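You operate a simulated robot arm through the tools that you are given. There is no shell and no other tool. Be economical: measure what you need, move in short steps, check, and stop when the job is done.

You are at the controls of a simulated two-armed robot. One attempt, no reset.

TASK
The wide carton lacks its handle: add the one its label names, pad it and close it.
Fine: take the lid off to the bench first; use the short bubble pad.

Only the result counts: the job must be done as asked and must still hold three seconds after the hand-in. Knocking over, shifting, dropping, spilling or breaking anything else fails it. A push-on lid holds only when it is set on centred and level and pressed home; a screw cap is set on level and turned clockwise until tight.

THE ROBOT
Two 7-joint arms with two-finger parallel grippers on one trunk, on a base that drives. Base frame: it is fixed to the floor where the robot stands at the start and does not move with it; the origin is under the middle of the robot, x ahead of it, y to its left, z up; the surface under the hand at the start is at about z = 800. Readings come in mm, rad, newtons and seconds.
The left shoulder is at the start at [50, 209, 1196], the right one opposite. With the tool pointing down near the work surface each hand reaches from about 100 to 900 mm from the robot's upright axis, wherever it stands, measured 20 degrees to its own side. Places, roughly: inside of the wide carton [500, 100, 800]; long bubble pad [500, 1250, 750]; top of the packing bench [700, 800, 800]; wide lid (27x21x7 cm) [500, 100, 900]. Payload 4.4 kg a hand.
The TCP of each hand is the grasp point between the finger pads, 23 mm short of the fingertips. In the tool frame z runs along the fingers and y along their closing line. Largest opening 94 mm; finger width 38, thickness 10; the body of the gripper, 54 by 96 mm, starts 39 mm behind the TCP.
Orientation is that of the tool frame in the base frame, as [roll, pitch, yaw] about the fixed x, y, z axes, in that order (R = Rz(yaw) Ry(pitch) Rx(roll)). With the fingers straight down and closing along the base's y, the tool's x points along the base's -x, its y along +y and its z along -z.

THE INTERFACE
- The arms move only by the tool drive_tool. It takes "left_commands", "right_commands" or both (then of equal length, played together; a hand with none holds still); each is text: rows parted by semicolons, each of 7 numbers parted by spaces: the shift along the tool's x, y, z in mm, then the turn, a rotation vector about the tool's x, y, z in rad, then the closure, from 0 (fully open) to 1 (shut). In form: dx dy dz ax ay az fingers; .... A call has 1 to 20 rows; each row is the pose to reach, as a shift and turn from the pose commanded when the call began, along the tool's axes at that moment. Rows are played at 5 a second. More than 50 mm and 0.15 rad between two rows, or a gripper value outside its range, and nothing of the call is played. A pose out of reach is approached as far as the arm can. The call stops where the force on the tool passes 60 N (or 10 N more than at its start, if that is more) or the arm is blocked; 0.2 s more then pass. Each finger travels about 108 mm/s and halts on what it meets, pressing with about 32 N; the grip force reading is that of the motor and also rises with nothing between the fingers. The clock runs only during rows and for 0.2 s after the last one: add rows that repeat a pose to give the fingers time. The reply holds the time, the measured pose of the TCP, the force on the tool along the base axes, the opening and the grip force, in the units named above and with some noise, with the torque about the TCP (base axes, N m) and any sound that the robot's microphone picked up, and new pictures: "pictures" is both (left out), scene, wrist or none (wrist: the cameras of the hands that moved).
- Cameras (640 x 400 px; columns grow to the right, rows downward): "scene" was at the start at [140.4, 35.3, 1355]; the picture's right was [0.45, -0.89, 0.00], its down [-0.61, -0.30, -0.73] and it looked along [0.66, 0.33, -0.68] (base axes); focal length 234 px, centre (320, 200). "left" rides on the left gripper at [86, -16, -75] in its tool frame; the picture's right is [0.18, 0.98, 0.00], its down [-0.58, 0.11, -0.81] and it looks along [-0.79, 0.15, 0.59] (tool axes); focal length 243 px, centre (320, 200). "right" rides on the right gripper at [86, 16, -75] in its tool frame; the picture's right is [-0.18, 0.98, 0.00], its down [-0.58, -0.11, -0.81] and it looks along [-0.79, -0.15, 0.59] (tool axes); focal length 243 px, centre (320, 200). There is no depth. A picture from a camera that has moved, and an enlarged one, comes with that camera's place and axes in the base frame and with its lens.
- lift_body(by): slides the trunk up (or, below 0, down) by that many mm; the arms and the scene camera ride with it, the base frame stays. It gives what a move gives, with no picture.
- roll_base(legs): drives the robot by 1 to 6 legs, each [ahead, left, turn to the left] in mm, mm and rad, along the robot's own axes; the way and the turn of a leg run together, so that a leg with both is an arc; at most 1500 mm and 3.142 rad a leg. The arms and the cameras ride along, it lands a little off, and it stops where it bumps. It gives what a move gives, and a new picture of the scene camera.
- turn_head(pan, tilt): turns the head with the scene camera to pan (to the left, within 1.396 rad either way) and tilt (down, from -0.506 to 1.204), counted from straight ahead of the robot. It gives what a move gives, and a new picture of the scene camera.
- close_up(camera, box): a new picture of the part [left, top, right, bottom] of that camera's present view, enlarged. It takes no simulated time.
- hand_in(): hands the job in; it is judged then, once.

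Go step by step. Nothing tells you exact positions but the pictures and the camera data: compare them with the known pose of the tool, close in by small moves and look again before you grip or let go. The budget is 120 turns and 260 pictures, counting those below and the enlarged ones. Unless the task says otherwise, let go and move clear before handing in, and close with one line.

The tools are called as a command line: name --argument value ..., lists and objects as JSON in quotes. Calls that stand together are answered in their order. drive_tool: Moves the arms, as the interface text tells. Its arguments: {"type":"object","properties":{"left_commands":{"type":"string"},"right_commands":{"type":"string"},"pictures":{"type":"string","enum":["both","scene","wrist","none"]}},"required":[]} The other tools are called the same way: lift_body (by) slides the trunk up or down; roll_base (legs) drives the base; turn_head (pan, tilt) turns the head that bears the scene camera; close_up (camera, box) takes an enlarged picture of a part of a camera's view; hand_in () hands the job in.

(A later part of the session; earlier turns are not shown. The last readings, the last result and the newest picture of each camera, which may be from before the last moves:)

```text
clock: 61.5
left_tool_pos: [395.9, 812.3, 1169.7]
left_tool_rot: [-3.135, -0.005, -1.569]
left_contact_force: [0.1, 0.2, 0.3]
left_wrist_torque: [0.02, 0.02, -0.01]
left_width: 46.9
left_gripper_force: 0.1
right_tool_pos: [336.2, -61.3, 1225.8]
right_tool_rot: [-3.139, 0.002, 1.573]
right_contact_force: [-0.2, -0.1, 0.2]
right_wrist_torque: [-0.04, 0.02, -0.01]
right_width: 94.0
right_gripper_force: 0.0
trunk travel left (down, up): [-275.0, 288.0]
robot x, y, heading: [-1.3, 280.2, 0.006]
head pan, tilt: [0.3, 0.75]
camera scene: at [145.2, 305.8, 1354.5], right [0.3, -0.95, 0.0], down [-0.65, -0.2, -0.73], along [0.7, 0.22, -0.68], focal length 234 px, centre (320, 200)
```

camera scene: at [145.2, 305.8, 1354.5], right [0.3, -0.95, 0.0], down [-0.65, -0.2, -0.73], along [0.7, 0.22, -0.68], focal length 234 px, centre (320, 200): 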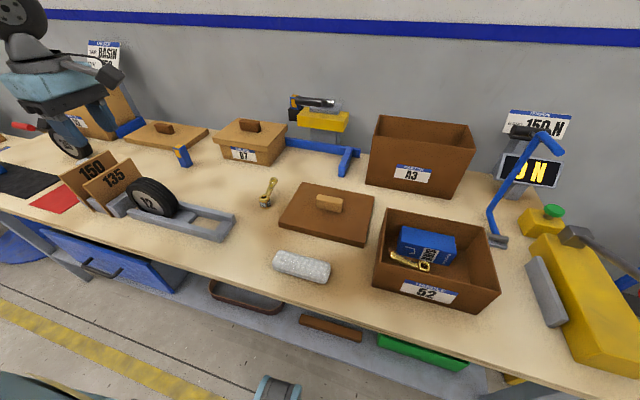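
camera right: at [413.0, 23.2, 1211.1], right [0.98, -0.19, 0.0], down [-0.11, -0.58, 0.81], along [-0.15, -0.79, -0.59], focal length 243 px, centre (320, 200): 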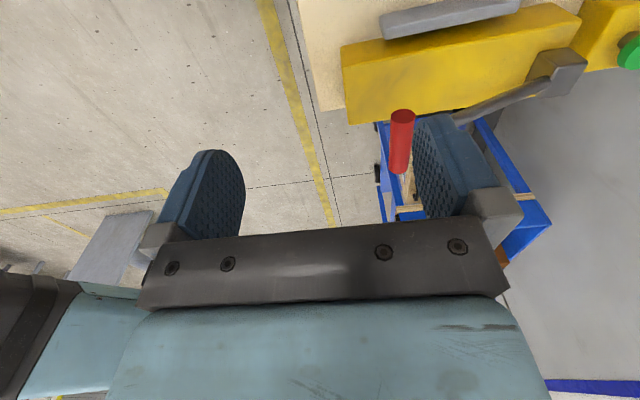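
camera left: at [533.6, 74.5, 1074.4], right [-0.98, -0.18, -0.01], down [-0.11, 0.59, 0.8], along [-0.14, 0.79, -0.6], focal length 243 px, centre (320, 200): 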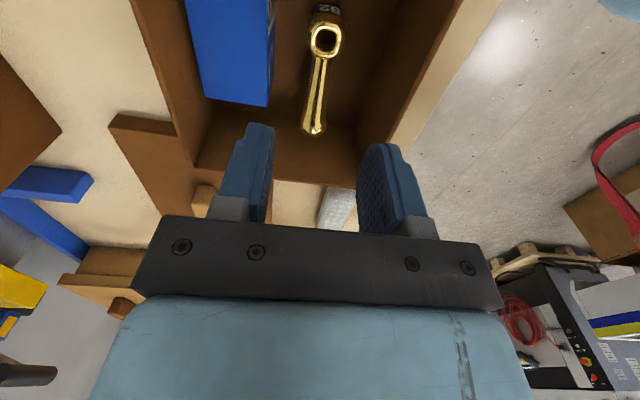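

Everything is still in place. Right hand now goes over the pad, turned to match its ~11° skew.

drive_tool --right_commands "39 8 10 0 0 0 0; 78 16 20 0 0 0 0; 117 24 35 0 0 0 0; 156 32 50 0 0 0 0; 195 40 65 0 0 0 0; 234 48 80 0 0 0 0; 273 56 100 0 0 0 0; 312 64 120 0 0 0 0; 351 72 140 0 0 0 0; 390 80 160 0 0 -0.05 0; 429 90 180 0 0 -0.1 0; 468 97 200 0 0 -0.15 0; 508 100 225 0 0 -0.2 0; 508 100 225 0 0 -0.2 0" --pictures "both"

close_up --camera "right" --box '[220, 0, 440, 160]'

```text
clock: 64.5
left_tool_pos: [395.2, 811.5, 1169.8]
left_tool_rot: [-3.132, -0.003, -1.568]
left_contact_force: [0.4, -0.8, -0.1]
left_wrist_torque: [-0.01, 0.01, 0.04]
left_width: 47.0
left_gripper_force: 0.1
right_tool_pos: [436.6, 446.4, 999.9]
right_tool_rot: [-3.142, 0.001, 1.772]
right_contact_force: [0.3, -0.5, 1.1]
right_wrist_torque: [0.0, -0.01, 0.0]
right_width: 94.0
right_gripper_force: 0.0
trunk travel left (down, up): [-275.0, 288.0]
robot x, y, heading: [1.5, 283.4, 0.007]
head pan, tilt: [0.3, 0.75]
camera scene: at [143.9, 305.0, 1354.8], right [0.3, -0.95, 0.0], down [-0.65, -0.2, -0.73], along [0.7, 0.22, -0.68], focal length 234 px, centre (320, 200)
camera right: at [435.1, 535.0, 1073.7], right [1.0, 0.02, 0.0], down [0.01, -0.59, 0.81], along [0.01, -0.81, -0.59], focal length 243 px, centre (320, 200)
```

scene: 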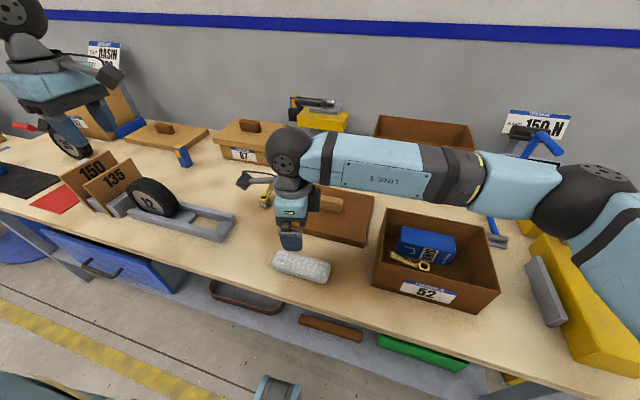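
right: 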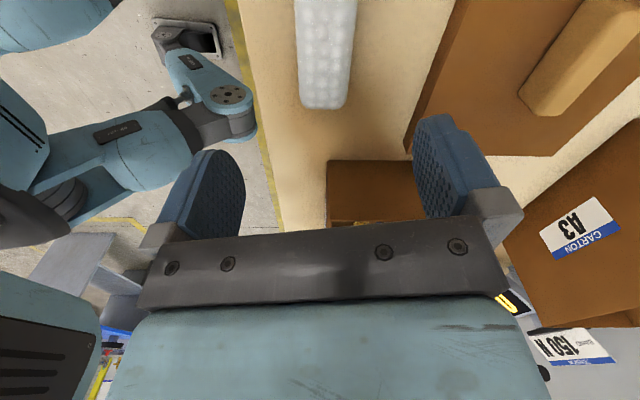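

```text
2.50 times, centred on (330, 80) of right
camera zoom: at [435.1, 535.0, 1073.7], right [1.0, 0.02, 0.0], down [0.01, -0.59, 0.81], along [0.01, -0.81, -0.59], focal length 606 px, centre (295, 500)
```

zoom: 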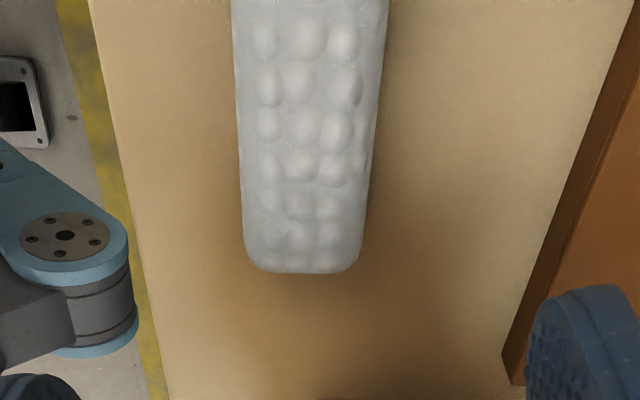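

The pad's axis actually runs along y, parallel to the bench edge, so I'll undo the skew and re-centre while lowering.

drive_tool --right_commands "0 0 20 0 0 0.1 0; 0 0 40 0 0 0.2 0; 0 0 70 0 0 0.2 0; 0 0 70 0 0 0.2 0" --pictures "wrist"

close_up --camera "scene" --box '[240, 170, 360, 300]'

```text
clock: 65.5
left_tool_pos: [395.8, 812.6, 1170.8]
left_tool_rot: [-3.132, -0.005, -1.568]
left_contact_force: [-0.2, -0.1, 0.7]
left_wrist_torque: [-0.01, 0.02, -0.04]
left_width: 46.8
left_gripper_force: 0.1
right_tool_pos: [435.4, 446.3, 927.4]
right_tool_rot: [3.141, 0.001, 1.572]
right_contact_force: [0.5, -0.5, 0.6]
right_wrist_torque: [-0.01, 0.0, -0.02]
right_width: 94.1
right_gripper_force: 0.0
trunk travel left (down, up): [-275.0, 288.0]
robot x, y, heading: [0.1, 283.1, 0.003]
head pan, tilt: [0.3, 0.75]
camera right: at [451.5, 533.6, 1002.5], right [0.98, -0.18, 0.0], down [-0.11, -0.58, 0.81], along [-0.15, -0.79, -0.59], focal length 243 px, centre (320, 200)
```

right: 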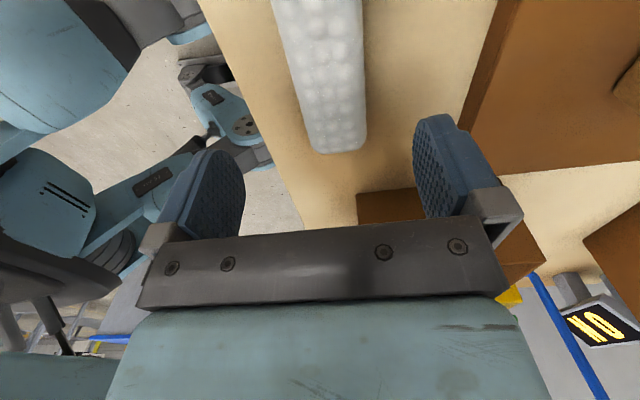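

```text
3.08 times, centred on (300, 235) of scene
camera zoom: at [143.8, 306.1, 1354.7], right [0.3, -0.95, 0.0], down [-0.65, -0.2, -0.73], along [0.7, 0.22, -0.68], focal length 718 px, centre (382, 92)
```

zoom: 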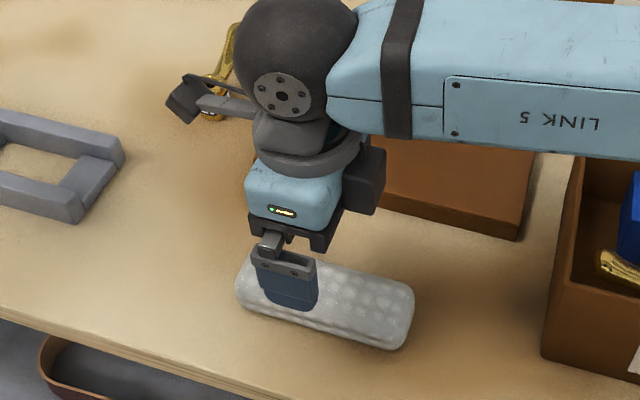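

Pad centre ≈ (441, 446). I'll correct 5 mm in x, descend to TCP z 838 and close.

drive_tool --right_commands "0 5 30 0 0 0 0; 0 5 60 0 0 0 0; 0 5 80 0 0 0 0; 0 5 90 0 0 0 0; 0 5 90 0 0 0 0.5; 0 5 90 0 0 0 1; 0 5 90 0 0 0 1; 0 5 90 0 0 0 1" --pictures "wrist"

close_up --camera "scene" --box '[240, 170, 360, 300]'

```text
clock: 67.3
left_tool_pos: [395.5, 811.6, 1170.6]
left_tool_rot: [-3.134, -0.006, -1.567]
left_contact_force: [1.1, 0.4, 0.7]
left_wrist_torque: [-0.01, -0.01, 0.0]
left_width: 46.9
left_gripper_force: 0.1
right_tool_pos: [437.8, 448.6, 837.3]
right_tool_rot: [-3.14, 0.001, 1.573]
right_contact_force: [0.1, -0.5, 0.4]
right_wrist_torque: [-0.03, -0.03, 0.02]
right_width: 51.0
right_gripper_force: 32.3
trunk travel left (down, up): [-275.0, 288.0]
robot x, y, heading: [-0.3, 284.8, 0.003]
head pan, tilt: [0.3, 0.75]
camera right: at [455.7, 534.7, 913.0], right [0.98, -0.18, 0.0], down [-0.11, -0.58, 0.81], along [-0.15, -0.79, -0.59], focal length 243 px, centre (320, 200)
```

right: 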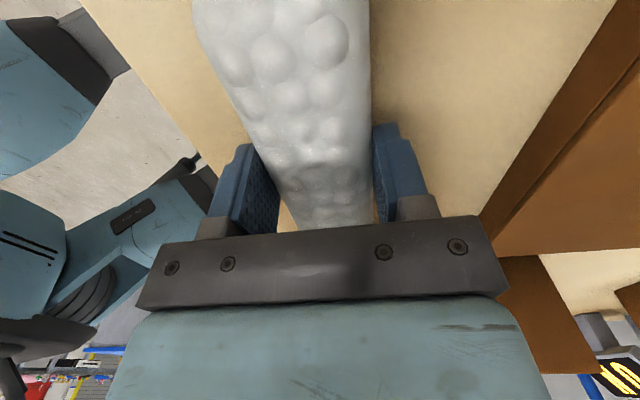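

```text
3.08 times, centred on (300, 235) of scene
camera zoom: at [144.0, 306.2, 1354.7], right [0.3, -0.95, 0.0], down [-0.65, -0.2, -0.73], along [0.7, 0.22, -0.68], focal length 718 px, centre (382, 92)
```

zoom: 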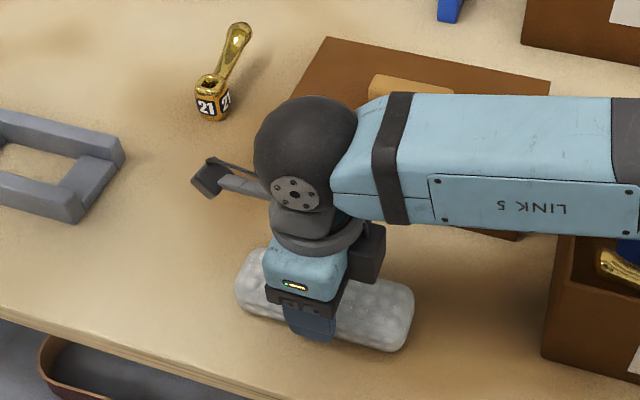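

Pad held, 51 mm wide. It won't fit beside the handle with the fingers around it, but on the box top (856) it should end about 903, below the rim at ~910. I'll lift and carry it over.

drive_tool --right_commands "0 0 -40 0 0 0 1; 0 0 -80 0 0 0 1; 0 0 -120 0 0 0 1; 0 0 -160 0 0 0 1; -35 17 -160 0 0 0 1; -70 34 -160 0 0 0 1; -105 51 -160 0 0 0 1; -140 68 -160 0 0 0 1; -175 85 -160 0 0 0 1; -210 102 -160 0 0 0 1; -245 119 -160 0 0 0 1; -280 136 -160 0 0 0 1; -300 145 -160 0 0 0 1; -300 145 -160 0 0 0 1" --pictures "both"

close_up --camera "scene" --box '[360, 140, 510, 320]'

```text
clock: 70.3
left_tool_pos: [394.9, 812.5, 1169.9]
left_tool_rot: [-3.134, -0.004, -1.568]
left_contact_force: [-0.4, 0.2, -0.6]
left_wrist_torque: [0.02, 0.0, -0.02]
left_width: 47.2
left_gripper_force: 0.0
right_tool_pos: [584.2, 145.3, 999.6]
right_tool_rot: [-3.142, -0.001, 1.572]
right_contact_force: [0.6, -0.3, -0.7]
right_wrist_torque: [-0.02, -0.03, 0.0]
right_width: 51.1
right_gripper_force: 32.1
trunk travel left (down, up): [-275.0, 288.0]
robot x, y, heading: [-3.2, 283.6, 0.007]
head pan, tilt: [0.3, 0.75]
camera scene: at [144.0, 306.4, 1354.7], right [0.3, -0.95, 0.0], down [-0.65, -0.2, -0.73], along [0.7, 0.22, -0.68], focal length 234 px, centre (320, 200)
camera right: at [601.2, 232.9, 1074.7], right [0.98, -0.18, 0.0], down [-0.11, -0.58, 0.81], along [-0.15, -0.79, -0.59], focal length 243 px, centre (320, 200)
```

scene: 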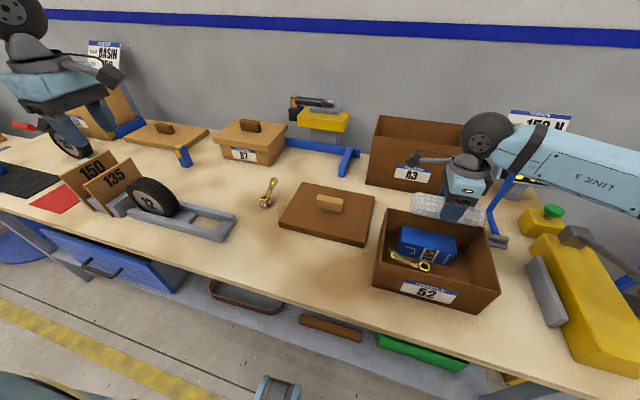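
right: 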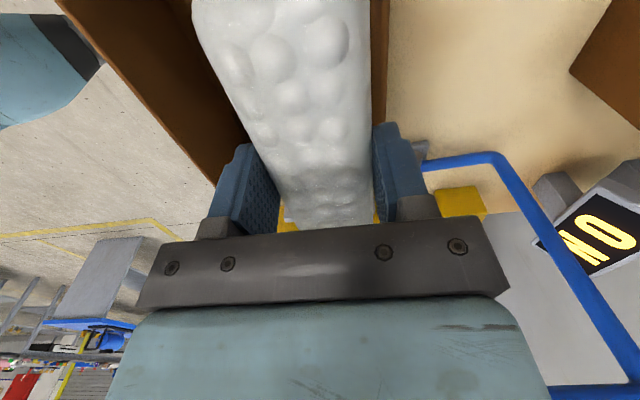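

```text
2.22 times, centred on (435, 230) of scene
camera zoom: at [144.0, 306.4, 1354.7], right [0.3, -0.95, 0.0], down [-0.65, -0.2, -0.73], along [0.7, 0.22, -0.68], focal length 519 px, centre (64, 133)
```

zoom: 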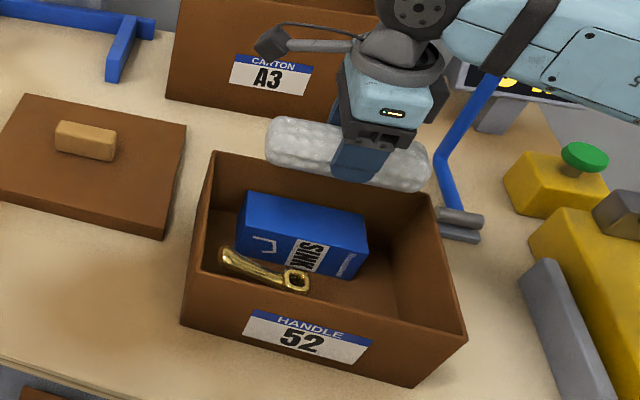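

The back wall's inner face is ≈ x 625, so I'll shift to x≈576 for finger room and lower.

drive_tool --right_commands "0 -8 20 0 0 0 1; 0 -8 50 0 0 0 1; 0 -8 75 0 0 0 1; 0 -8 90 0 0 0 1; 0 -8 97 0 0 0 1; 0 -8 97 0 0 0 1" --pictures "wrist"

close_up --camera "scene" --box '[360, 160, 510, 320]'

```text
clock: 71.7
left_tool_pos: [394.8, 812.4, 1170.3]
left_tool_rot: [-3.134, -0.007, -1.567]
left_contact_force: [0.4, -0.2, 0.9]
left_wrist_torque: [-0.01, -0.04, 0.0]
left_width: 47.0
left_gripper_force: 0.1
right_tool_pos: [577.4, 148.1, 901.8]
right_tool_rot: [3.141, 0.003, 1.573]
right_contact_force: [0.4, 0.0, 0.1]
right_wrist_torque: [0.02, 0.05, -0.01]
right_width: 51.0
right_gripper_force: 32.0
trunk travel left (down, up): [-275.0, 288.0]
robot x, y, heading: [-2.5, 282.2, -0.002]
head pan, tilt: [0.3, 0.75]
camera right: at [594.1, 234.2, 977.2], right [0.98, -0.18, 0.0], down [-0.11, -0.58, 0.81], along [-0.15, -0.79, -0.59], focal length 243 px, centre (320, 200)
```

right: 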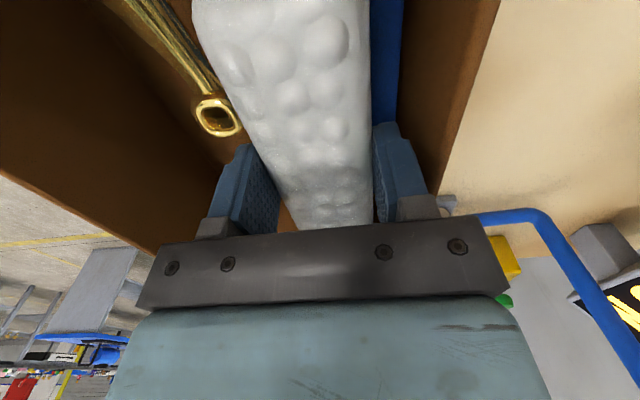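

```text
2.50 times, centred on (435, 240) of scene
camera zoom: at [144.0, 306.1, 1354.7], right [0.3, -0.95, 0.0], down [-0.65, -0.2, -0.73], along [0.7, 0.22, -0.68], focal length 584 px, centre (32, 100)
```

zoom: 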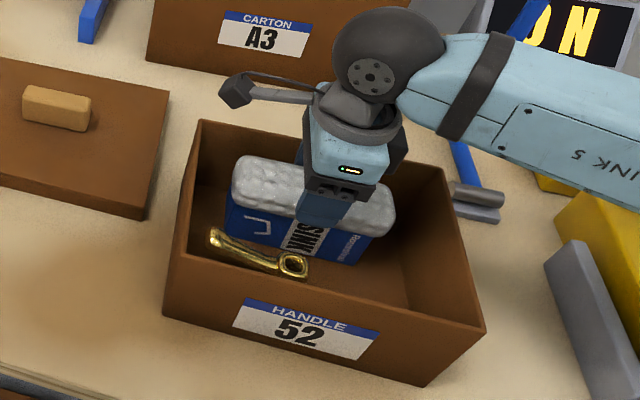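

It fits well. I'll nudge +4 mm in x and creep down onto the box.

drive_tool --right_commands "0 4 0 0 0 0 1; 0 4 3 0 0 0 1; 0 4 6 0 0 0 1; 0 4 8 0 0 0 1; 0 4 10 0 0 0 1" --pictures "none"

```text
clock: 72.9
left_tool_pos: [393.9, 812.4, 1171.1]
left_tool_rot: [-3.133, -0.006, -1.569]
left_contact_force: [-0.4, 0.3, -0.3]
left_wrist_torque: [-0.04, -0.02, 0.04]
left_width: 47.0
left_gripper_force: 0.0
right_tool_pos: [581.4, 149.1, 895.0]
right_tool_rot: [3.138, 0.001, 1.574]
right_contact_force: [-0.5, -0.3, 23.0]
right_wrist_torque: [0.04, 0.05, -0.04]
right_width: 51.4
right_gripper_force: 31.7
trunk travel left (down, up): [-275.0, 288.0]
robot x, y, heading: [0.4, 286.6, -0.0]
head pan, tilt: [0.3, 0.75]
```

The pad is resting on the box at TCP z 895, with even force. I'll ease off, open a little and rise.

drive_tool --right_commands "0 0 -3 0 0 0 1; 0 0 -3 0 0 0 0.4; 0 0 -3 0 0 0 0.38; 0 0 -3 0 0 0 0.38; 0 0 -20 0 0 0 0.38; 0 0 -50 0 0 0 0.38; 0 0 -90 0 0 0 0.38; 0 0 -130 0 0 0 0.38; 0 0 -165 0 0 0 0.2; 0 0 -165 0 0 0 0" --pictures "both"

close_up --camera "scene" --box '[360, 180, 510, 320]'

```text
clock: 75.1
left_tool_pos: [395.6, 812.5, 1171.1]
left_tool_rot: [-3.135, -0.006, -1.568]
left_contact_force: [0.4, -0.4, 0.1]
left_wrist_torque: [0.0, 0.05, 0.02]
left_width: 47.1
left_gripper_force: 0.0
right_tool_pos: [580.6, 146.6, 1056.2]
right_tool_rot: [3.141, 0.0, 1.572]
right_contact_force: [-0.1, 1.0, -0.1]
right_wrist_torque: [0.03, -0.02, 0.01]
right_width: 94.0
right_gripper_force: 0.1
trunk travel left (down, up): [-275.0, 288.0]
robot x, y, heading: [0.6, 288.1, 0.006]
head pan, tilt: [0.3, 0.75]
camera scene: at [144.3, 306.0, 1354.6], right [0.3, -0.95, 0.0], down [-0.65, -0.2, -0.73], along [0.7, 0.22, -0.68], focal length 234 px, centre (320, 200)
camera right: at [597.8, 233.3, 1131.7], right [0.98, -0.18, 0.0], down [-0.11, -0.58, 0.81], along [-0.15, -0.79, -0.59], focal length 243 px, centre (320, 200)
```

scene: 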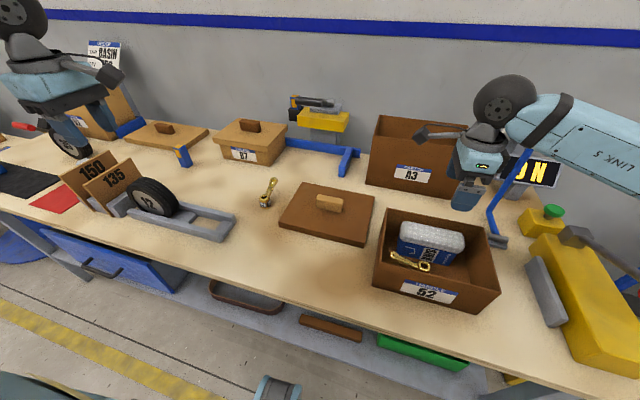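
right: 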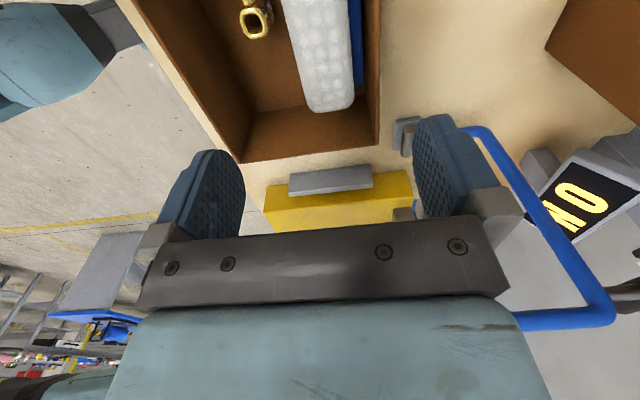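

```text
2.86 times, centred on (435, 250) of scene
camera zoom: at [144.3, 306.0, 1354.6], right [0.3, -0.95, 0.0], down [-0.65, -0.2, -0.73], along [0.7, 0.22, -0.68], focal length 667 px, centre (-9, 57)
```

zoom: 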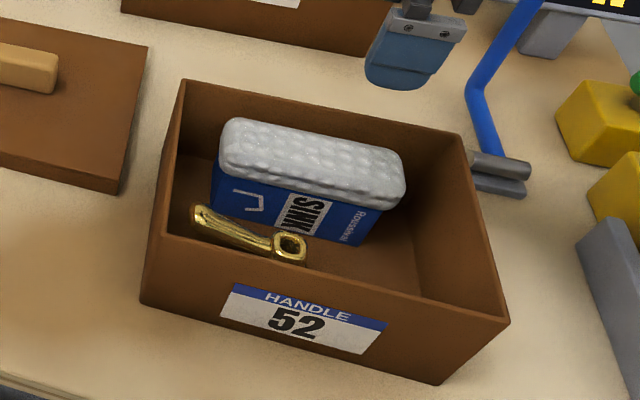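

The pad lies flat, its top about 890, clearly below the rim. Now I'll go back above the lid knob at (651, 432).

drive_tool --right_commands "36 9 0 0 0 0 0; 72 18 0 0 0 0 0; 108 27 0 0 0 0 0; 144 36 0 0 0 0 0; 180 45 0 0 0 0 0; 216 54 0 0 0 0 0; 252 63 0 0 0 0 0; 285 70 20 0 0 0 0; 285 70 60 0 0 0 0; 285 70 100 0 0 0 0; 285 70 130 0 0 0 0; 285 70 130 0 0 0 0" --pictures "both"

```text
clock: 77.7
left_tool_pos: [395.1, 813.4, 1170.3]
left_tool_rot: [-3.133, -0.005, -1.567]
left_contact_force: [-0.6, -0.7, 0.4]
left_wrist_torque: [0.02, -0.01, -0.03]
left_width: 47.4
left_gripper_force: 0.1
right_tool_pos: [647.3, 432.1, 930.0]
right_tool_rot: [3.141, 0.002, 1.573]
right_contact_force: [-0.1, 0.0, 0.8]
right_wrist_torque: [0.0, 0.0, 0.0]
right_width: 94.2
right_gripper_force: 0.0
trunk travel left (down, up): [-275.0, 288.0]
robot x, y, heading: [0.0, 282.5, -0.001]
head pan, tilt: [0.3, 0.75]
camera scene: at [143.8, 306.1, 1354.7], right [0.3, -0.95, 0.0], down [-0.65, -0.2, -0.73], along [0.7, 0.22, -0.68], focal length 234 px, centre (320, 200)
camera right: at [664.3, 519.1, 1004.6], right [0.98, -0.18, 0.0], down [-0.11, -0.58, 0.81], along [-0.15, -0.79, -0.59], focal length 243 px, centre (320, 200)
```

scene: 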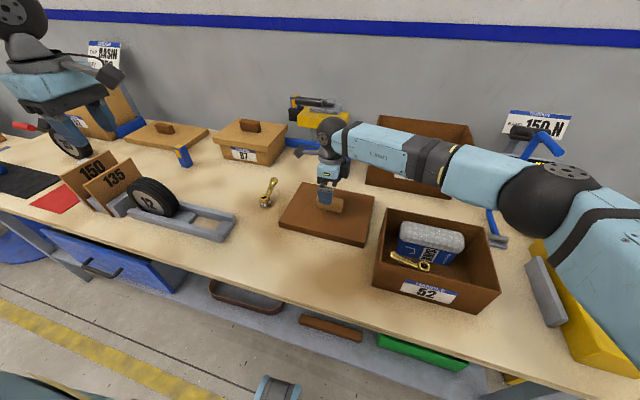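
right: 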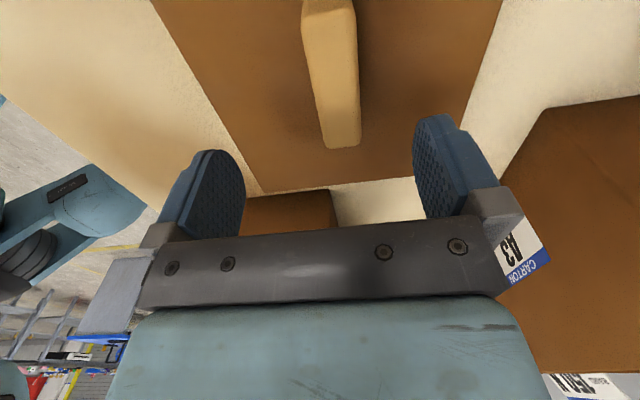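

The knob is about 5 mm further in +x. I'll correct, descend to TCP z≈852 and grip.

drive_tool --right_commands "0 5 30 0 0 0 0; 0 5 60 0 0 0 0; 0 5 78 0 0 0 0; 0 5 78 0 0 0 0; 0 5 78 0 0 0 0.5; 0 5 78 0 0 0 1; 0 5 78 0 0 0 1; 0 5 78 0 0 0 1; 0 5 78 0 0 0 1" --pictures "wrist"

close_up --camera "scene" --box '[260, 140, 400, 260]'

```text
clock: 79.7
left_tool_pos: [395.8, 812.2, 1169.9]
left_tool_rot: [-3.135, -0.004, -1.568]
left_contact_force: [0.4, -0.1, -0.2]
left_wrist_torque: [-0.02, 0.0, 0.03]
left_width: 47.0
left_gripper_force: 0.1
right_tool_pos: [651.2, 432.8, 851.3]
right_tool_rot: [3.141, 0.0, 1.572]
right_contact_force: [0.4, 0.0, -0.1]
right_wrist_torque: [-0.02, -0.01, -0.02]
right_width: 27.8
right_gripper_force: 31.7
trunk travel left (down, up): [-275.0, 288.0]
robot x, y, heading: [-3.6, 284.9, 0.003]
head pan, tilt: [0.3, 0.75]
camera right: at [669.0, 518.9, 925.3], right [0.98, -0.18, 0.0], down [-0.11, -0.58, 0.81], along [-0.15, -0.79, -0.59], focal length 243 px, centre (320, 200)
```

right: 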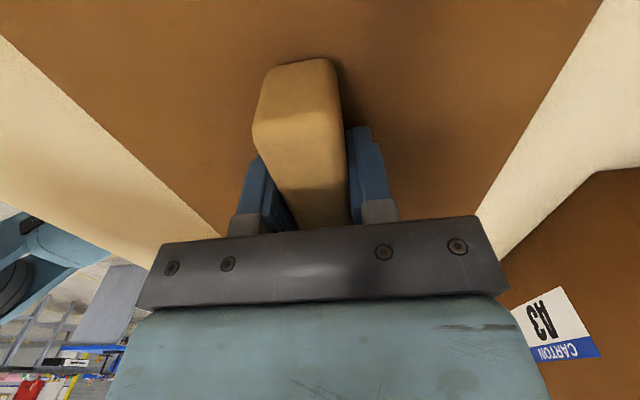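

```text
3.33 times, centred on (330, 200) of scene
camera zoom: at [144.1, 306.2, 1354.7], right [0.3, -0.95, 0.0], down [-0.65, -0.2, -0.73], along [0.7, 0.22, -0.68], focal length 778 px, centre (287, 200)
```

zoom: 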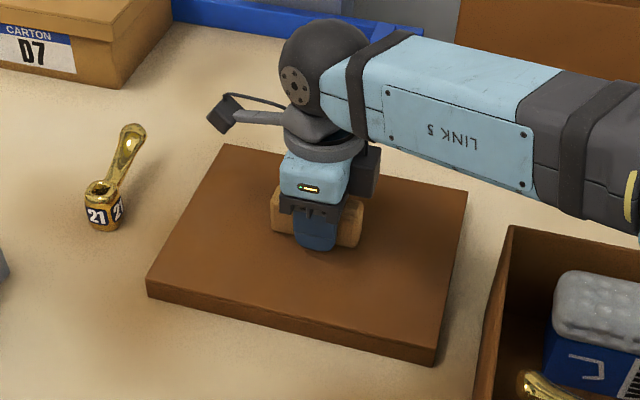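

The grip matches the original one. I'll lift it and carry it above the carton at (540, 147).

drive_tool --right_commands "0 0 -15 0 0 0 1; 0 0 -50 0 0 0 1; 0 0 -95 0 0 0 1; 0 0 -140 0 0 0 1; 0 0 -180 0 0 0 1; -36 -14 -180 0 0 0 1; -72 -28 -180 0 0 0 1; -108 -42 -180 0 0 0 1; -144 -56 -180 0 0 0 1; -180 -70 -180 0 0 0 1; -216 -84 -180 0 0 0 1; -252 -98 -180 0 0 0 1; -286 -111 -180 0 0 0 1; -286 -111 -160 0 0 0 1; -286 -111 -140 0 0 0 1; -286 -111 -140 0 0 0 1" --pictures "both"

close_up --camera "scene" --box '[350, 160, 520, 320]'

```text
clock: 83.1
left_tool_pos: [396.7, 812.6, 1170.4]
left_tool_rot: [-3.133, -0.004, -1.565]
left_contact_force: [0.7, 0.0, 0.0]
left_wrist_torque: [-0.02, 0.01, 0.02]
left_width: 46.9
left_gripper_force: 0.1
right_tool_pos: [544.1, 147.3, 988.3]
right_tool_rot: [-3.141, 0.0, 1.573]
right_contact_force: [-0.9, -1.1, -0.8]
right_wrist_torque: [-0.02, 0.06, 0.01]
right_width: 27.9
right_gripper_force: 31.9
trunk travel left (down, up): [-275.0, 288.0]
robot x, y, heading: [0.4, 282.5, 0.004]
head pan, tilt: [0.3, 0.75]
camera scene: at [144.1, 306.4, 1354.7], right [0.3, -0.95, 0.0], down [-0.65, -0.2, -0.73], along [0.7, 0.22, -0.68], focal length 234 px, centre (320, 200)
camera right: at [561.1, 235.2, 1063.8], right [0.98, -0.18, 0.0], down [-0.11, -0.58, 0.81], along [-0.15, -0.79, -0.59], focal length 243 px, centre (320, 200)
```

scene: 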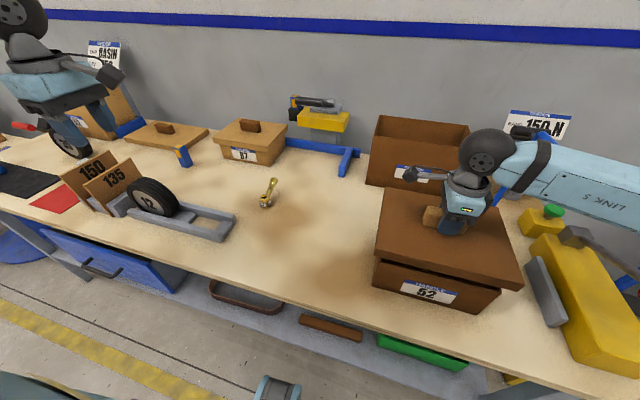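
right: 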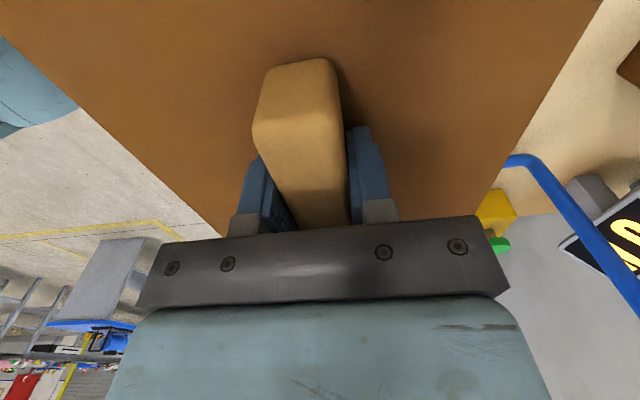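

```text
2.50 times, centred on (435, 240) of scene
camera zoom: at [144.1, 306.4, 1354.7], right [0.3, -0.95, 0.0], down [-0.65, -0.2, -0.73], along [0.7, 0.22, -0.68], focal length 584 px, centre (32, 100)
```

zoom: 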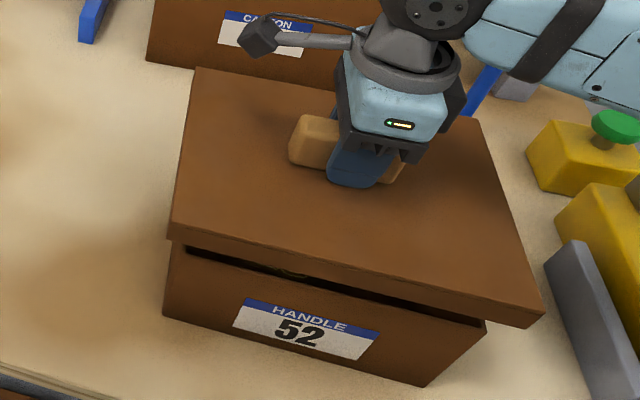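

I'm about 4 mm too far in +x, so I'll correct while lowering to just above the rim.

drive_tool --right_commands "0 -4 15 0 0 0 1; 0 -4 28 0 0 0 1; 0 -4 28 0 0 0 1; 0 -4 28 0 0 0 1" --pictures "none"

close_up --camera "scene" --box '[350, 180, 530, 320]'

close_up --camera "right" --box '[0, 0, 640, 250]'

```text
clock: 84.1
left_tool_pos: [395.7, 812.6, 1170.3]
left_tool_rot: [-3.135, -0.005, -1.568]
left_contact_force: [0.3, -0.3, 0.3]
left_wrist_torque: [0.01, 0.01, -0.02]
left_width: 47.1
left_gripper_force: 0.0
right_tool_pos: [541.9, 147.6, 962.1]
right_tool_rot: [-3.141, 0.001, 1.573]
right_contact_force: [0.1, -0.1, -1.2]
right_wrist_torque: [0.02, 0.0, 0.02]
right_width: 27.6
right_gripper_force: 31.6
trunk travel left (down, up): [-275.0, 288.0]
robot x, y, heading: [1.8, 282.3, 0.008]
head pan, tilt: [0.3, 0.75]
```

```text
2.86 times, centred on (440, 250) of scene
camera zoom: at [144.2, 306.2, 1354.7], right [0.3, -0.95, 0.0], down [-0.65, -0.2, -0.73], along [0.7, 0.22, -0.68], focal length 667 px, centre (-23, 57)
```

zoom: 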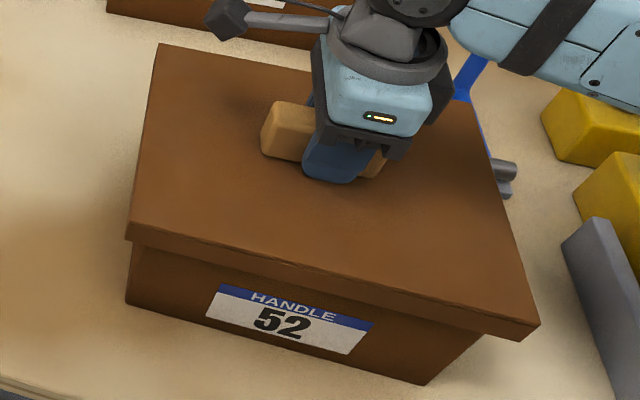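

```text
1.00 times, centred on (320, 125) of right (not enlarged: the box is as wide or as high as the picture)
camera zoom: at [558.6, 234.3, 1036.8], right [0.98, -0.18, 0.0], down [-0.11, -0.58, 0.81], along [-0.15, -0.79, -0.59], focal length 243 px, centre (320, 275)
```

zoom: 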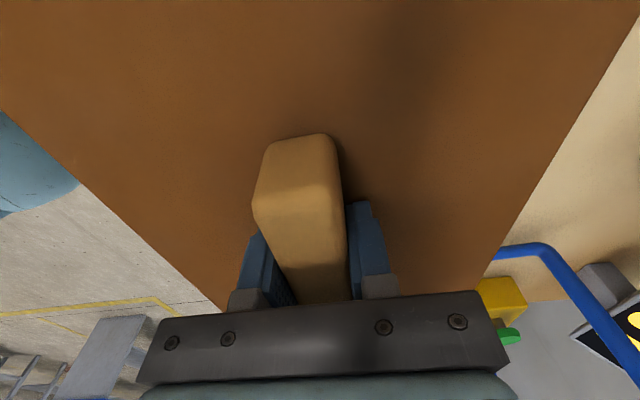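

The lid is centred over the carton within about 2 mm on both axes and level. I'm lowering in small steps onto the rim.

drive_tool --right_commands "-0.5 -1.5 5 0 0 0 1; -0.5 -1.5 10 0 0 0 1; -0.5 -1.5 14 0 0 0 1; -0.5 -1.5 17 0 0 0 1; -0.5 -1.5 20 0 0 0 1; -0.5 -1.5 20 0 0 0 1" --pictures "none"

close_up --camera "scene" --box '[350, 180, 530, 320]'

```text
clock: 85.5
left_tool_pos: [395.9, 812.4, 1170.5]
left_tool_rot: [-3.135, -0.004, -1.568]
left_contact_force: [0.2, -0.2, -0.3]
left_wrist_torque: [0.01, -0.01, -0.01]
left_width: 47.1
left_gripper_force: 0.1
right_tool_pos: [540.6, 146.3, 941.5]
right_tool_rot: [3.142, 0.0, 1.572]
right_contact_force: [0.6, 0.2, -1.4]
right_wrist_torque: [0.01, 0.01, -0.03]
right_width: 27.7
right_gripper_force: 31.1
trunk travel left (down, up): [-275.0, 288.0]
robot x, y, heading: [-2.0, 282.3, 0.001]
head pan, tilt: [0.3, 0.75]
```

```text
2.86 times, centred on (440, 250) of scene
camera zoom: at [144.1, 306.2, 1354.7], right [0.3, -0.95, 0.0], down [-0.65, -0.2, -0.73], along [0.7, 0.22, -0.68], focal length 667 px, centre (-23, 57)
```

zoom: 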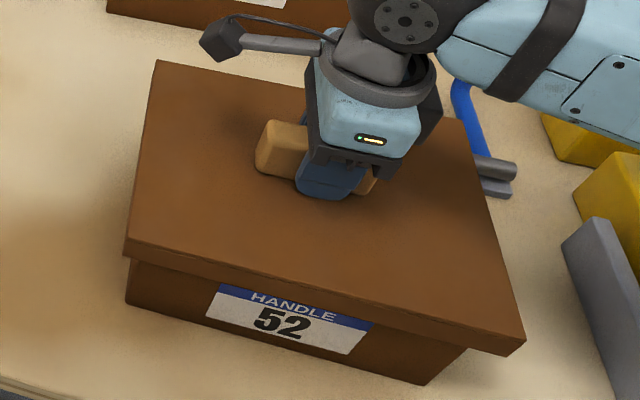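

No contact yet at the original height, and nothing is obstructing. I'll press down in small steps until firm contact.

drive_tool --right_commands "0 0 1 0 0 0 1; 0 0 2 0 0 0 1; 0 0 3 0 0 0 1; 0 0 4 0 0 0 1; 0 0 5 0 0 0 1; 0 0 6 0 0 0 1; 0 0 7 0 0 0 1; 0 0 8 0 0 0 1; 0 0 9 0 0 0 1; 0 0 10 0 0 0 1" --pictures "none"

close_up --camera "scene" --box '[350, 180, 530, 320]'

```text
clock: 87.7
left_tool_pos: [393.1, 812.4, 1171.1]
left_tool_rot: [-3.131, -0.006, -1.568]
left_contact_force: [0.0, 0.1, -0.3]
left_wrist_torque: [-0.01, 0.0, -0.01]
left_width: 47.4
left_gripper_force: 0.1
right_tool_pos: [539.4, 146.2, 936.7]
right_tool_rot: [3.131, 0.0, 1.571]
right_contact_force: [14.0, -8.0, 54.0]
right_wrist_torque: [-0.58, 1.18, 0.28]
right_width: 27.7
right_gripper_force: 32.3
trunk travel left (down, up): [-275.0, 288.0]
robot x, y, heading: [1.0, 287.9, 0.0]
head pan, tilt: [0.3, 0.75]
```

```text
2.86 times, centred on (440, 250) of scene
camera zoom: at [140.8, 306.6, 1355.6], right [0.3, -0.95, 0.0], down [-0.65, -0.2, -0.73], along [0.7, 0.22, -0.68], focal length 667 px, centre (-23, 57)
```

zoom: 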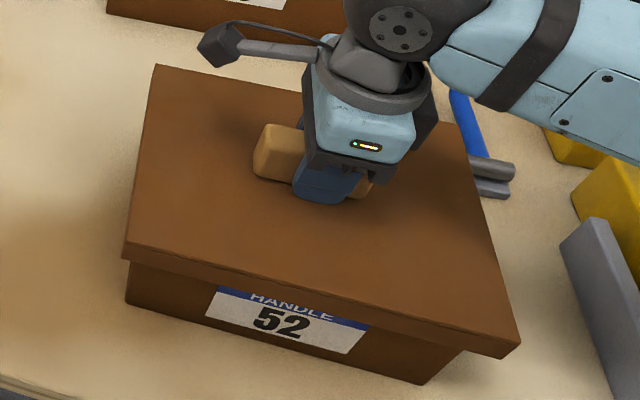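

The lid went about 4 mm further down under 54 N. I'll release it, then press again from above with closed fingers on the knob's centre so the force is level.

drive_tool --right_commands "0 0 -4 0 0 0 1; 0 0 -5 0 0 0 0.6; 0 0 -5 0 0 0 0; 0 0 -5 0 0 0 0; 0 0 -5 0 0 0 0; 0 0 -30 0 0 0 0; 0 0 -60 0 0 0 0; 0 0 -75 0 0 0 0.5; 0 0 -75 0 0 0 1; 0 0 -75 0 0 0 1; 0 0 -75 0 0 0 1" --pictures "both"

close_up --camera "scene" --box '[350, 180, 530, 320]'

```text
clock: 90.1
left_tool_pos: [395.0, 811.9, 1169.5]
left_tool_rot: [-3.133, -0.006, -1.569]
left_contact_force: [0.4, -0.8, 0.0]
left_wrist_torque: [-0.02, -0.02, 0.02]
left_width: 46.9
left_gripper_force: 0.0
right_tool_pos: [542.2, 146.3, 1007.5]
right_tool_rot: [-3.142, 0.001, 1.572]
right_contact_force: [0.7, 0.5, 0.0]
right_wrist_torque: [0.02, 0.01, -0.01]
right_width: 0.1
right_gripper_force: 32.1
trunk travel left (down, up): [-275.0, 288.0]
robot x, y, heading: [-0.1, 279.9, 0.003]
head pan, tilt: [0.3, 0.75]
camera scene: at [144.0, 306.2, 1354.7], right [0.3, -0.95, 0.0], down [-0.65, -0.2, -0.73], along [0.7, 0.22, -0.68], focal length 234 px, centre (320, 200)
camera right: at [558.5, 232.3, 1081.8], right [0.98, -0.18, 0.0], down [-0.11, -0.58, 0.81], along [-0.15, -0.79, -0.59], focal length 243 px, centre (320, 200)
```

scene: 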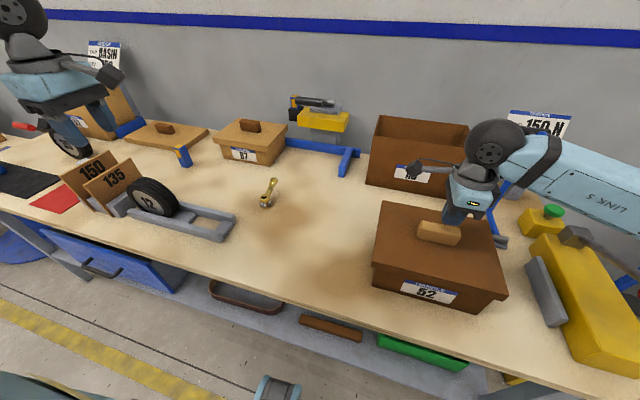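
right: 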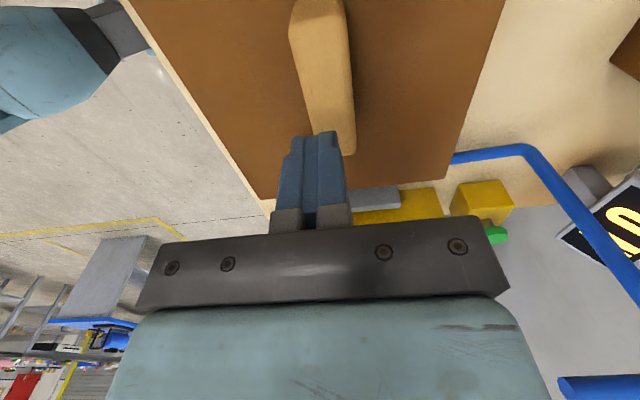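

```text
2.86 times, centred on (440, 250) of scene
camera zoom: at [144.0, 306.2, 1354.7], right [0.3, -0.95, 0.0], down [-0.65, -0.2, -0.73], along [0.7, 0.22, -0.68], focal length 667 px, centre (-23, 57)
```

zoom: 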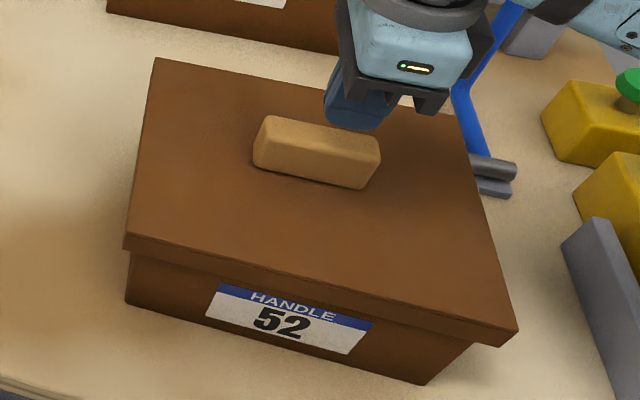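

The lid looks slightly high again after release, so it hasn't snapped home yet. I'll press on the knob's centre with closed fingers.

drive_tool --right_commands "0 -1 10 0 0 0 1; 0 -1 18 0 0 0 1; 0 -1 22 0 0 0 1; 0 -1 25 0 0 0 1; 0 -1 28 0 0 0 1; 0 -1 31 0 0 0 1; 0 -1 34 0 0 0 1; 0 -1 37 0 0 0 1; 0 -1 40 0 0 0 1; 0 -1 43 0 0 0 1; 0 -1 46 0 0 0 1; 0 -1 49 0 0 0 1; 0 -1 52 0 0 0 1; 0 -1 55 0 0 0 1; 0 -1 58 0 0 0 1" --pictures "none"

close_up --camera "scene" --box '[350, 180, 530, 320]'

```text
clock: 91.9
left_tool_pos: [393.4, 812.3, 1171.9]
left_tool_rot: [-3.129, -0.005, -1.569]
left_contact_force: [0.2, -0.6, 0.5]
left_wrist_torque: [-0.01, -0.01, -0.02]
left_width: 47.1
left_gripper_force: 0.2
right_tool_pos: [538.6, 146.0, 979.0]
right_tool_rot: [3.128, -0.006, 1.571]
right_contact_force: [-10.0, -2.2, 23.0]
right_wrist_torque: [-0.24, 0.27, 0.03]
right_width: 0.1
right_gripper_force: 32.3
trunk travel left (down, up): [-275.0, 288.0]
robot x, y, heading: [-0.9, 281.6, 0.005]
head pan, tilt: [0.3, 0.75]
stopped in row 8 (right hand): the force on the tool passed its limit at 66 N (the readings are from after the stop); the commanded pose is now the measured one
```

```text
2.86 times, centred on (440, 250) of scene
camera zoom: at [141.0, 306.0, 1354.8], right [0.3, -0.95, 0.0], down [-0.65, -0.2, -0.73], along [0.7, 0.22, -0.68], focal length 667 px, centre (-23, 57)
```

zoom: 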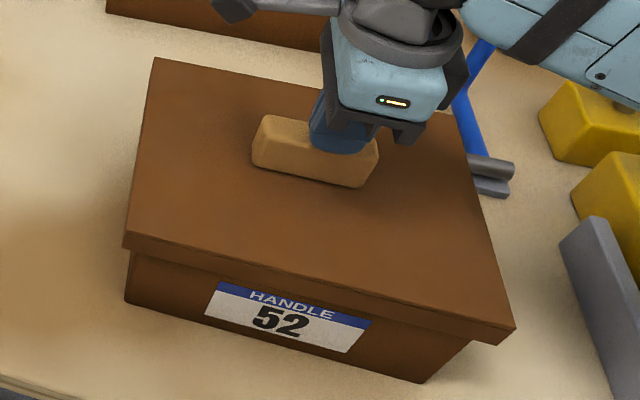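

Pressing on the knob didn't move it down, and the lid sits a few mm higher than before. I'll raise the hand and inspect the lid's seating closely.

drive_tool --right_commands "0 0 -30 0 0 0 1; 0 0 -70 0 0 0 1; 0 0 -110 0 0 0 1; -40 0 -130 0 0 0 1; -80 0 -130 0 0 0 1; -120 0 -130 0 0 0 1" --pictures "wrist"

close_up --camera "scene" --box '[360, 190, 440, 300]'

close_up --camera "scene" --box '[430, 220, 520, 320]'

```text
clock: 93.3
left_tool_pos: [394.9, 811.2, 1171.1]
left_tool_rot: [-3.132, -0.004, -1.566]
left_contact_force: [-1.1, -0.6, 0.8]
left_wrist_torque: [0.02, -0.01, 0.03]
left_width: 46.9
left_gripper_force: 0.0
right_tool_pos: [538.3, 24.9, 1104.7]
right_tool_rot: [3.131, -0.004, 1.57]
right_contact_force: [-0.6, -0.5, 0.2]
right_wrist_torque: [-0.02, 0.01, 0.01]
right_width: 0.0
right_gripper_force: 32.5
trunk travel left (down, up): [-275.0, 288.0]
robot x, y, heading: [0.0, 285.6, 0.003]
head pan, tilt: [0.3, 0.75]
camera right: at [554.9, 111.9, 1180.6], right [0.98, -0.18, 0.01], down [-0.12, -0.58, 0.8], along [-0.14, -0.79, -0.6], focal length 243 px, centre (320, 200)
```

right: 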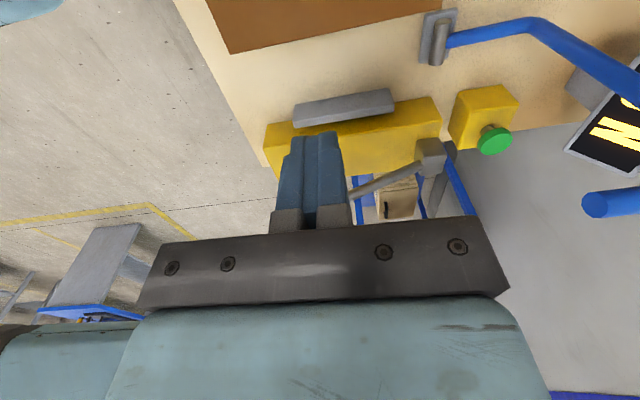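

```text
3.64 times, centred on (400, 245) of scene
camera zoom: at [143.4, 304.5, 1354.9], right [0.3, -0.95, 0.0], down [-0.65, -0.2, -0.73], along [0.7, 0.22, -0.68], focal length 849 px, centre (29, 36)
```

zoom: 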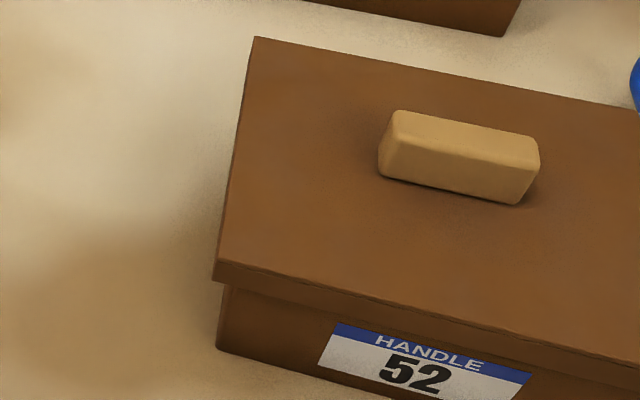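

```text
4.00 times, centred on (475, 270) of scene
camera zoom: at [143.4, 304.5, 1354.9], right [0.3, -0.95, 0.0], down [-0.65, -0.2, -0.73], along [0.7, 0.22, -0.68], focal length 934 px, centre (-300, -80)
```

zoom: 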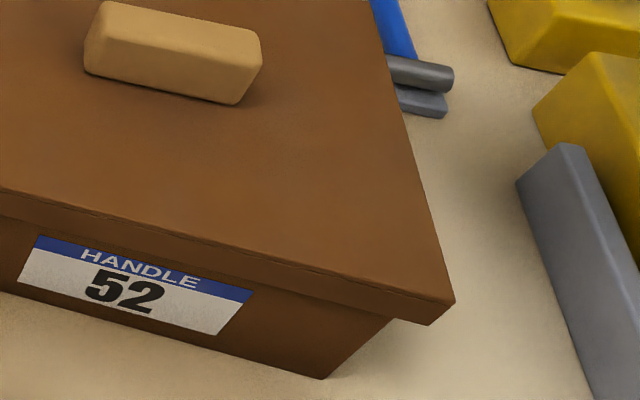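

The lid is centred but sits a few mm above where it was originally, so it isn't home yet. I'll level the hand, return above the knob and press slowly so the force can build up.

drive_tool --right_commands "40 1 0 0.002 0.005 0 1; 80 2 0 0.004 0.0106 0 1; 121 2 0 0.004 0.0106 0 1; 121 2 40 0.004 0.0106 0 1; 121 2 80 0.004 0.0106 0 1; 121 2 110 0.004 0.0106 0 1; 121 2 116 0.004 0.0106 0 1; 121 2 119 0.004 0.0106 0 1; 121 2 119 0.004 0.0106 0 1" --pictures "wrist"

drive_tool --right_commands "0 0 1 0 0 0 1; 0 0 2 0 0 0 1; 0 0 3 0 0 0 1; 0 0 4 0 0 0 1; 0 0 5 0 0 0 1; 0 0 6 0 0 0 1; 0 0 7 0 0 0 1; 0 0 8 0 0 0 1; 0 0 9 0 0 0 1; 0 0 10 0 0 0 1; 0 0 11 0 0 0 1; 0 0 12 0 0 0 1; 0 0 13 0 0 0 1; 0 0 14 0 0 0 1; 0 0 15 0 0 0 1; 0 0 16 0 0 0 1; 0 0 17 0 0 0 1; 0 0 18 0 0 0 1" --pictures "none"

close_up --camera "scene" --box '[350, 180, 530, 320]'

```text
clock: 95.3
left_tool_pos: [395.8, 812.2, 1171.2]
left_tool_rot: [-3.135, -0.006, -1.566]
left_contact_force: [-1.3, 0.4, 0.6]
left_wrist_torque: [0.02, 0.01, -0.01]
left_width: 46.8
left_gripper_force: 0.0
right_tool_pos: [543.2, 146.4, 986.9]
right_tool_rot: [3.134, -0.011, 1.57]
right_contact_force: [0.0, 0.2, 0.6]
right_wrist_torque: [0.01, 0.01, -0.01]
right_width: 0.0
right_gripper_force: 32.2
trunk travel left (down, up): [-275.0, 288.0]
robot x, y, heading: [0.3, 284.1, 0.001]
head pan, tilt: [0.3, 0.75]
camera right: at [560.7, 232.2, 1063.2], right [0.98, -0.18, 0.0], down [-0.11, -0.59, 0.8], along [-0.14, -0.78, -0.6], focal length 243 px, centre (320, 200)
```

right: 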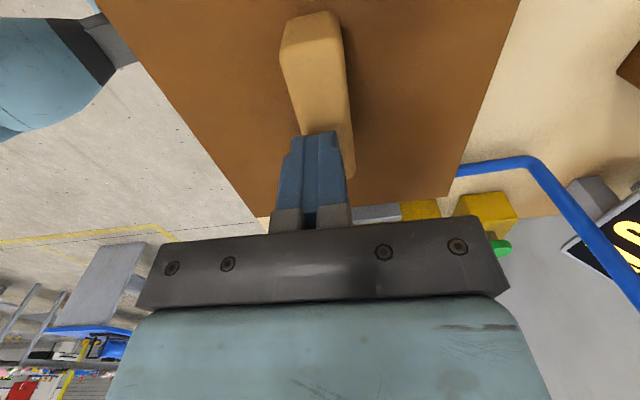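

```text
clock: 98.6
left_tool_pos: [392.3, 812.8, 1169.8]
left_tool_rot: [-3.13, -0.005, -1.57]
left_contact_force: [-0.5, -0.3, 0.1]
left_wrist_torque: [0.02, 0.01, 0.01]
left_width: 47.1
left_gripper_force: 0.1
right_tool_pos: [544.2, 147.6, 980.3]
right_tool_rot: [3.121, -0.017, 1.571]
right_contact_force: [-9.0, 0.6, 21.4]
right_wrist_torque: [-0.41, 0.25, -0.05]
right_width: 0.0
right_gripper_force: 31.6
trunk travel left (down, up): [-275.0, 288.0]
robot x, y, heading: [-0.0, 281.5, -0.002]
head pan, tilt: [0.3, 0.75]
stopped in row 16 (right hand): the force on the tool passed its limit at 61 N (the readings are from after the stop); the commanded pose is now the measured one
```

```text
2.86 times, centred on (440, 250) of scene
camera zoom: at [141.3, 306.1, 1354.4], right [0.3, -0.96, 0.0], down [-0.65, -0.2, -0.73], along [0.7, 0.22, -0.68], focal length 667 px, centre (-23, 57)
```

zoom: 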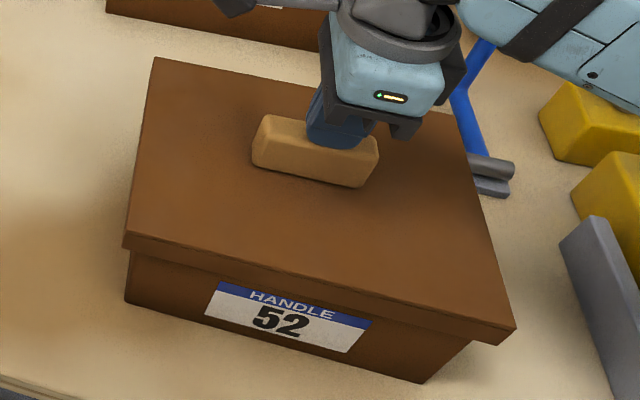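

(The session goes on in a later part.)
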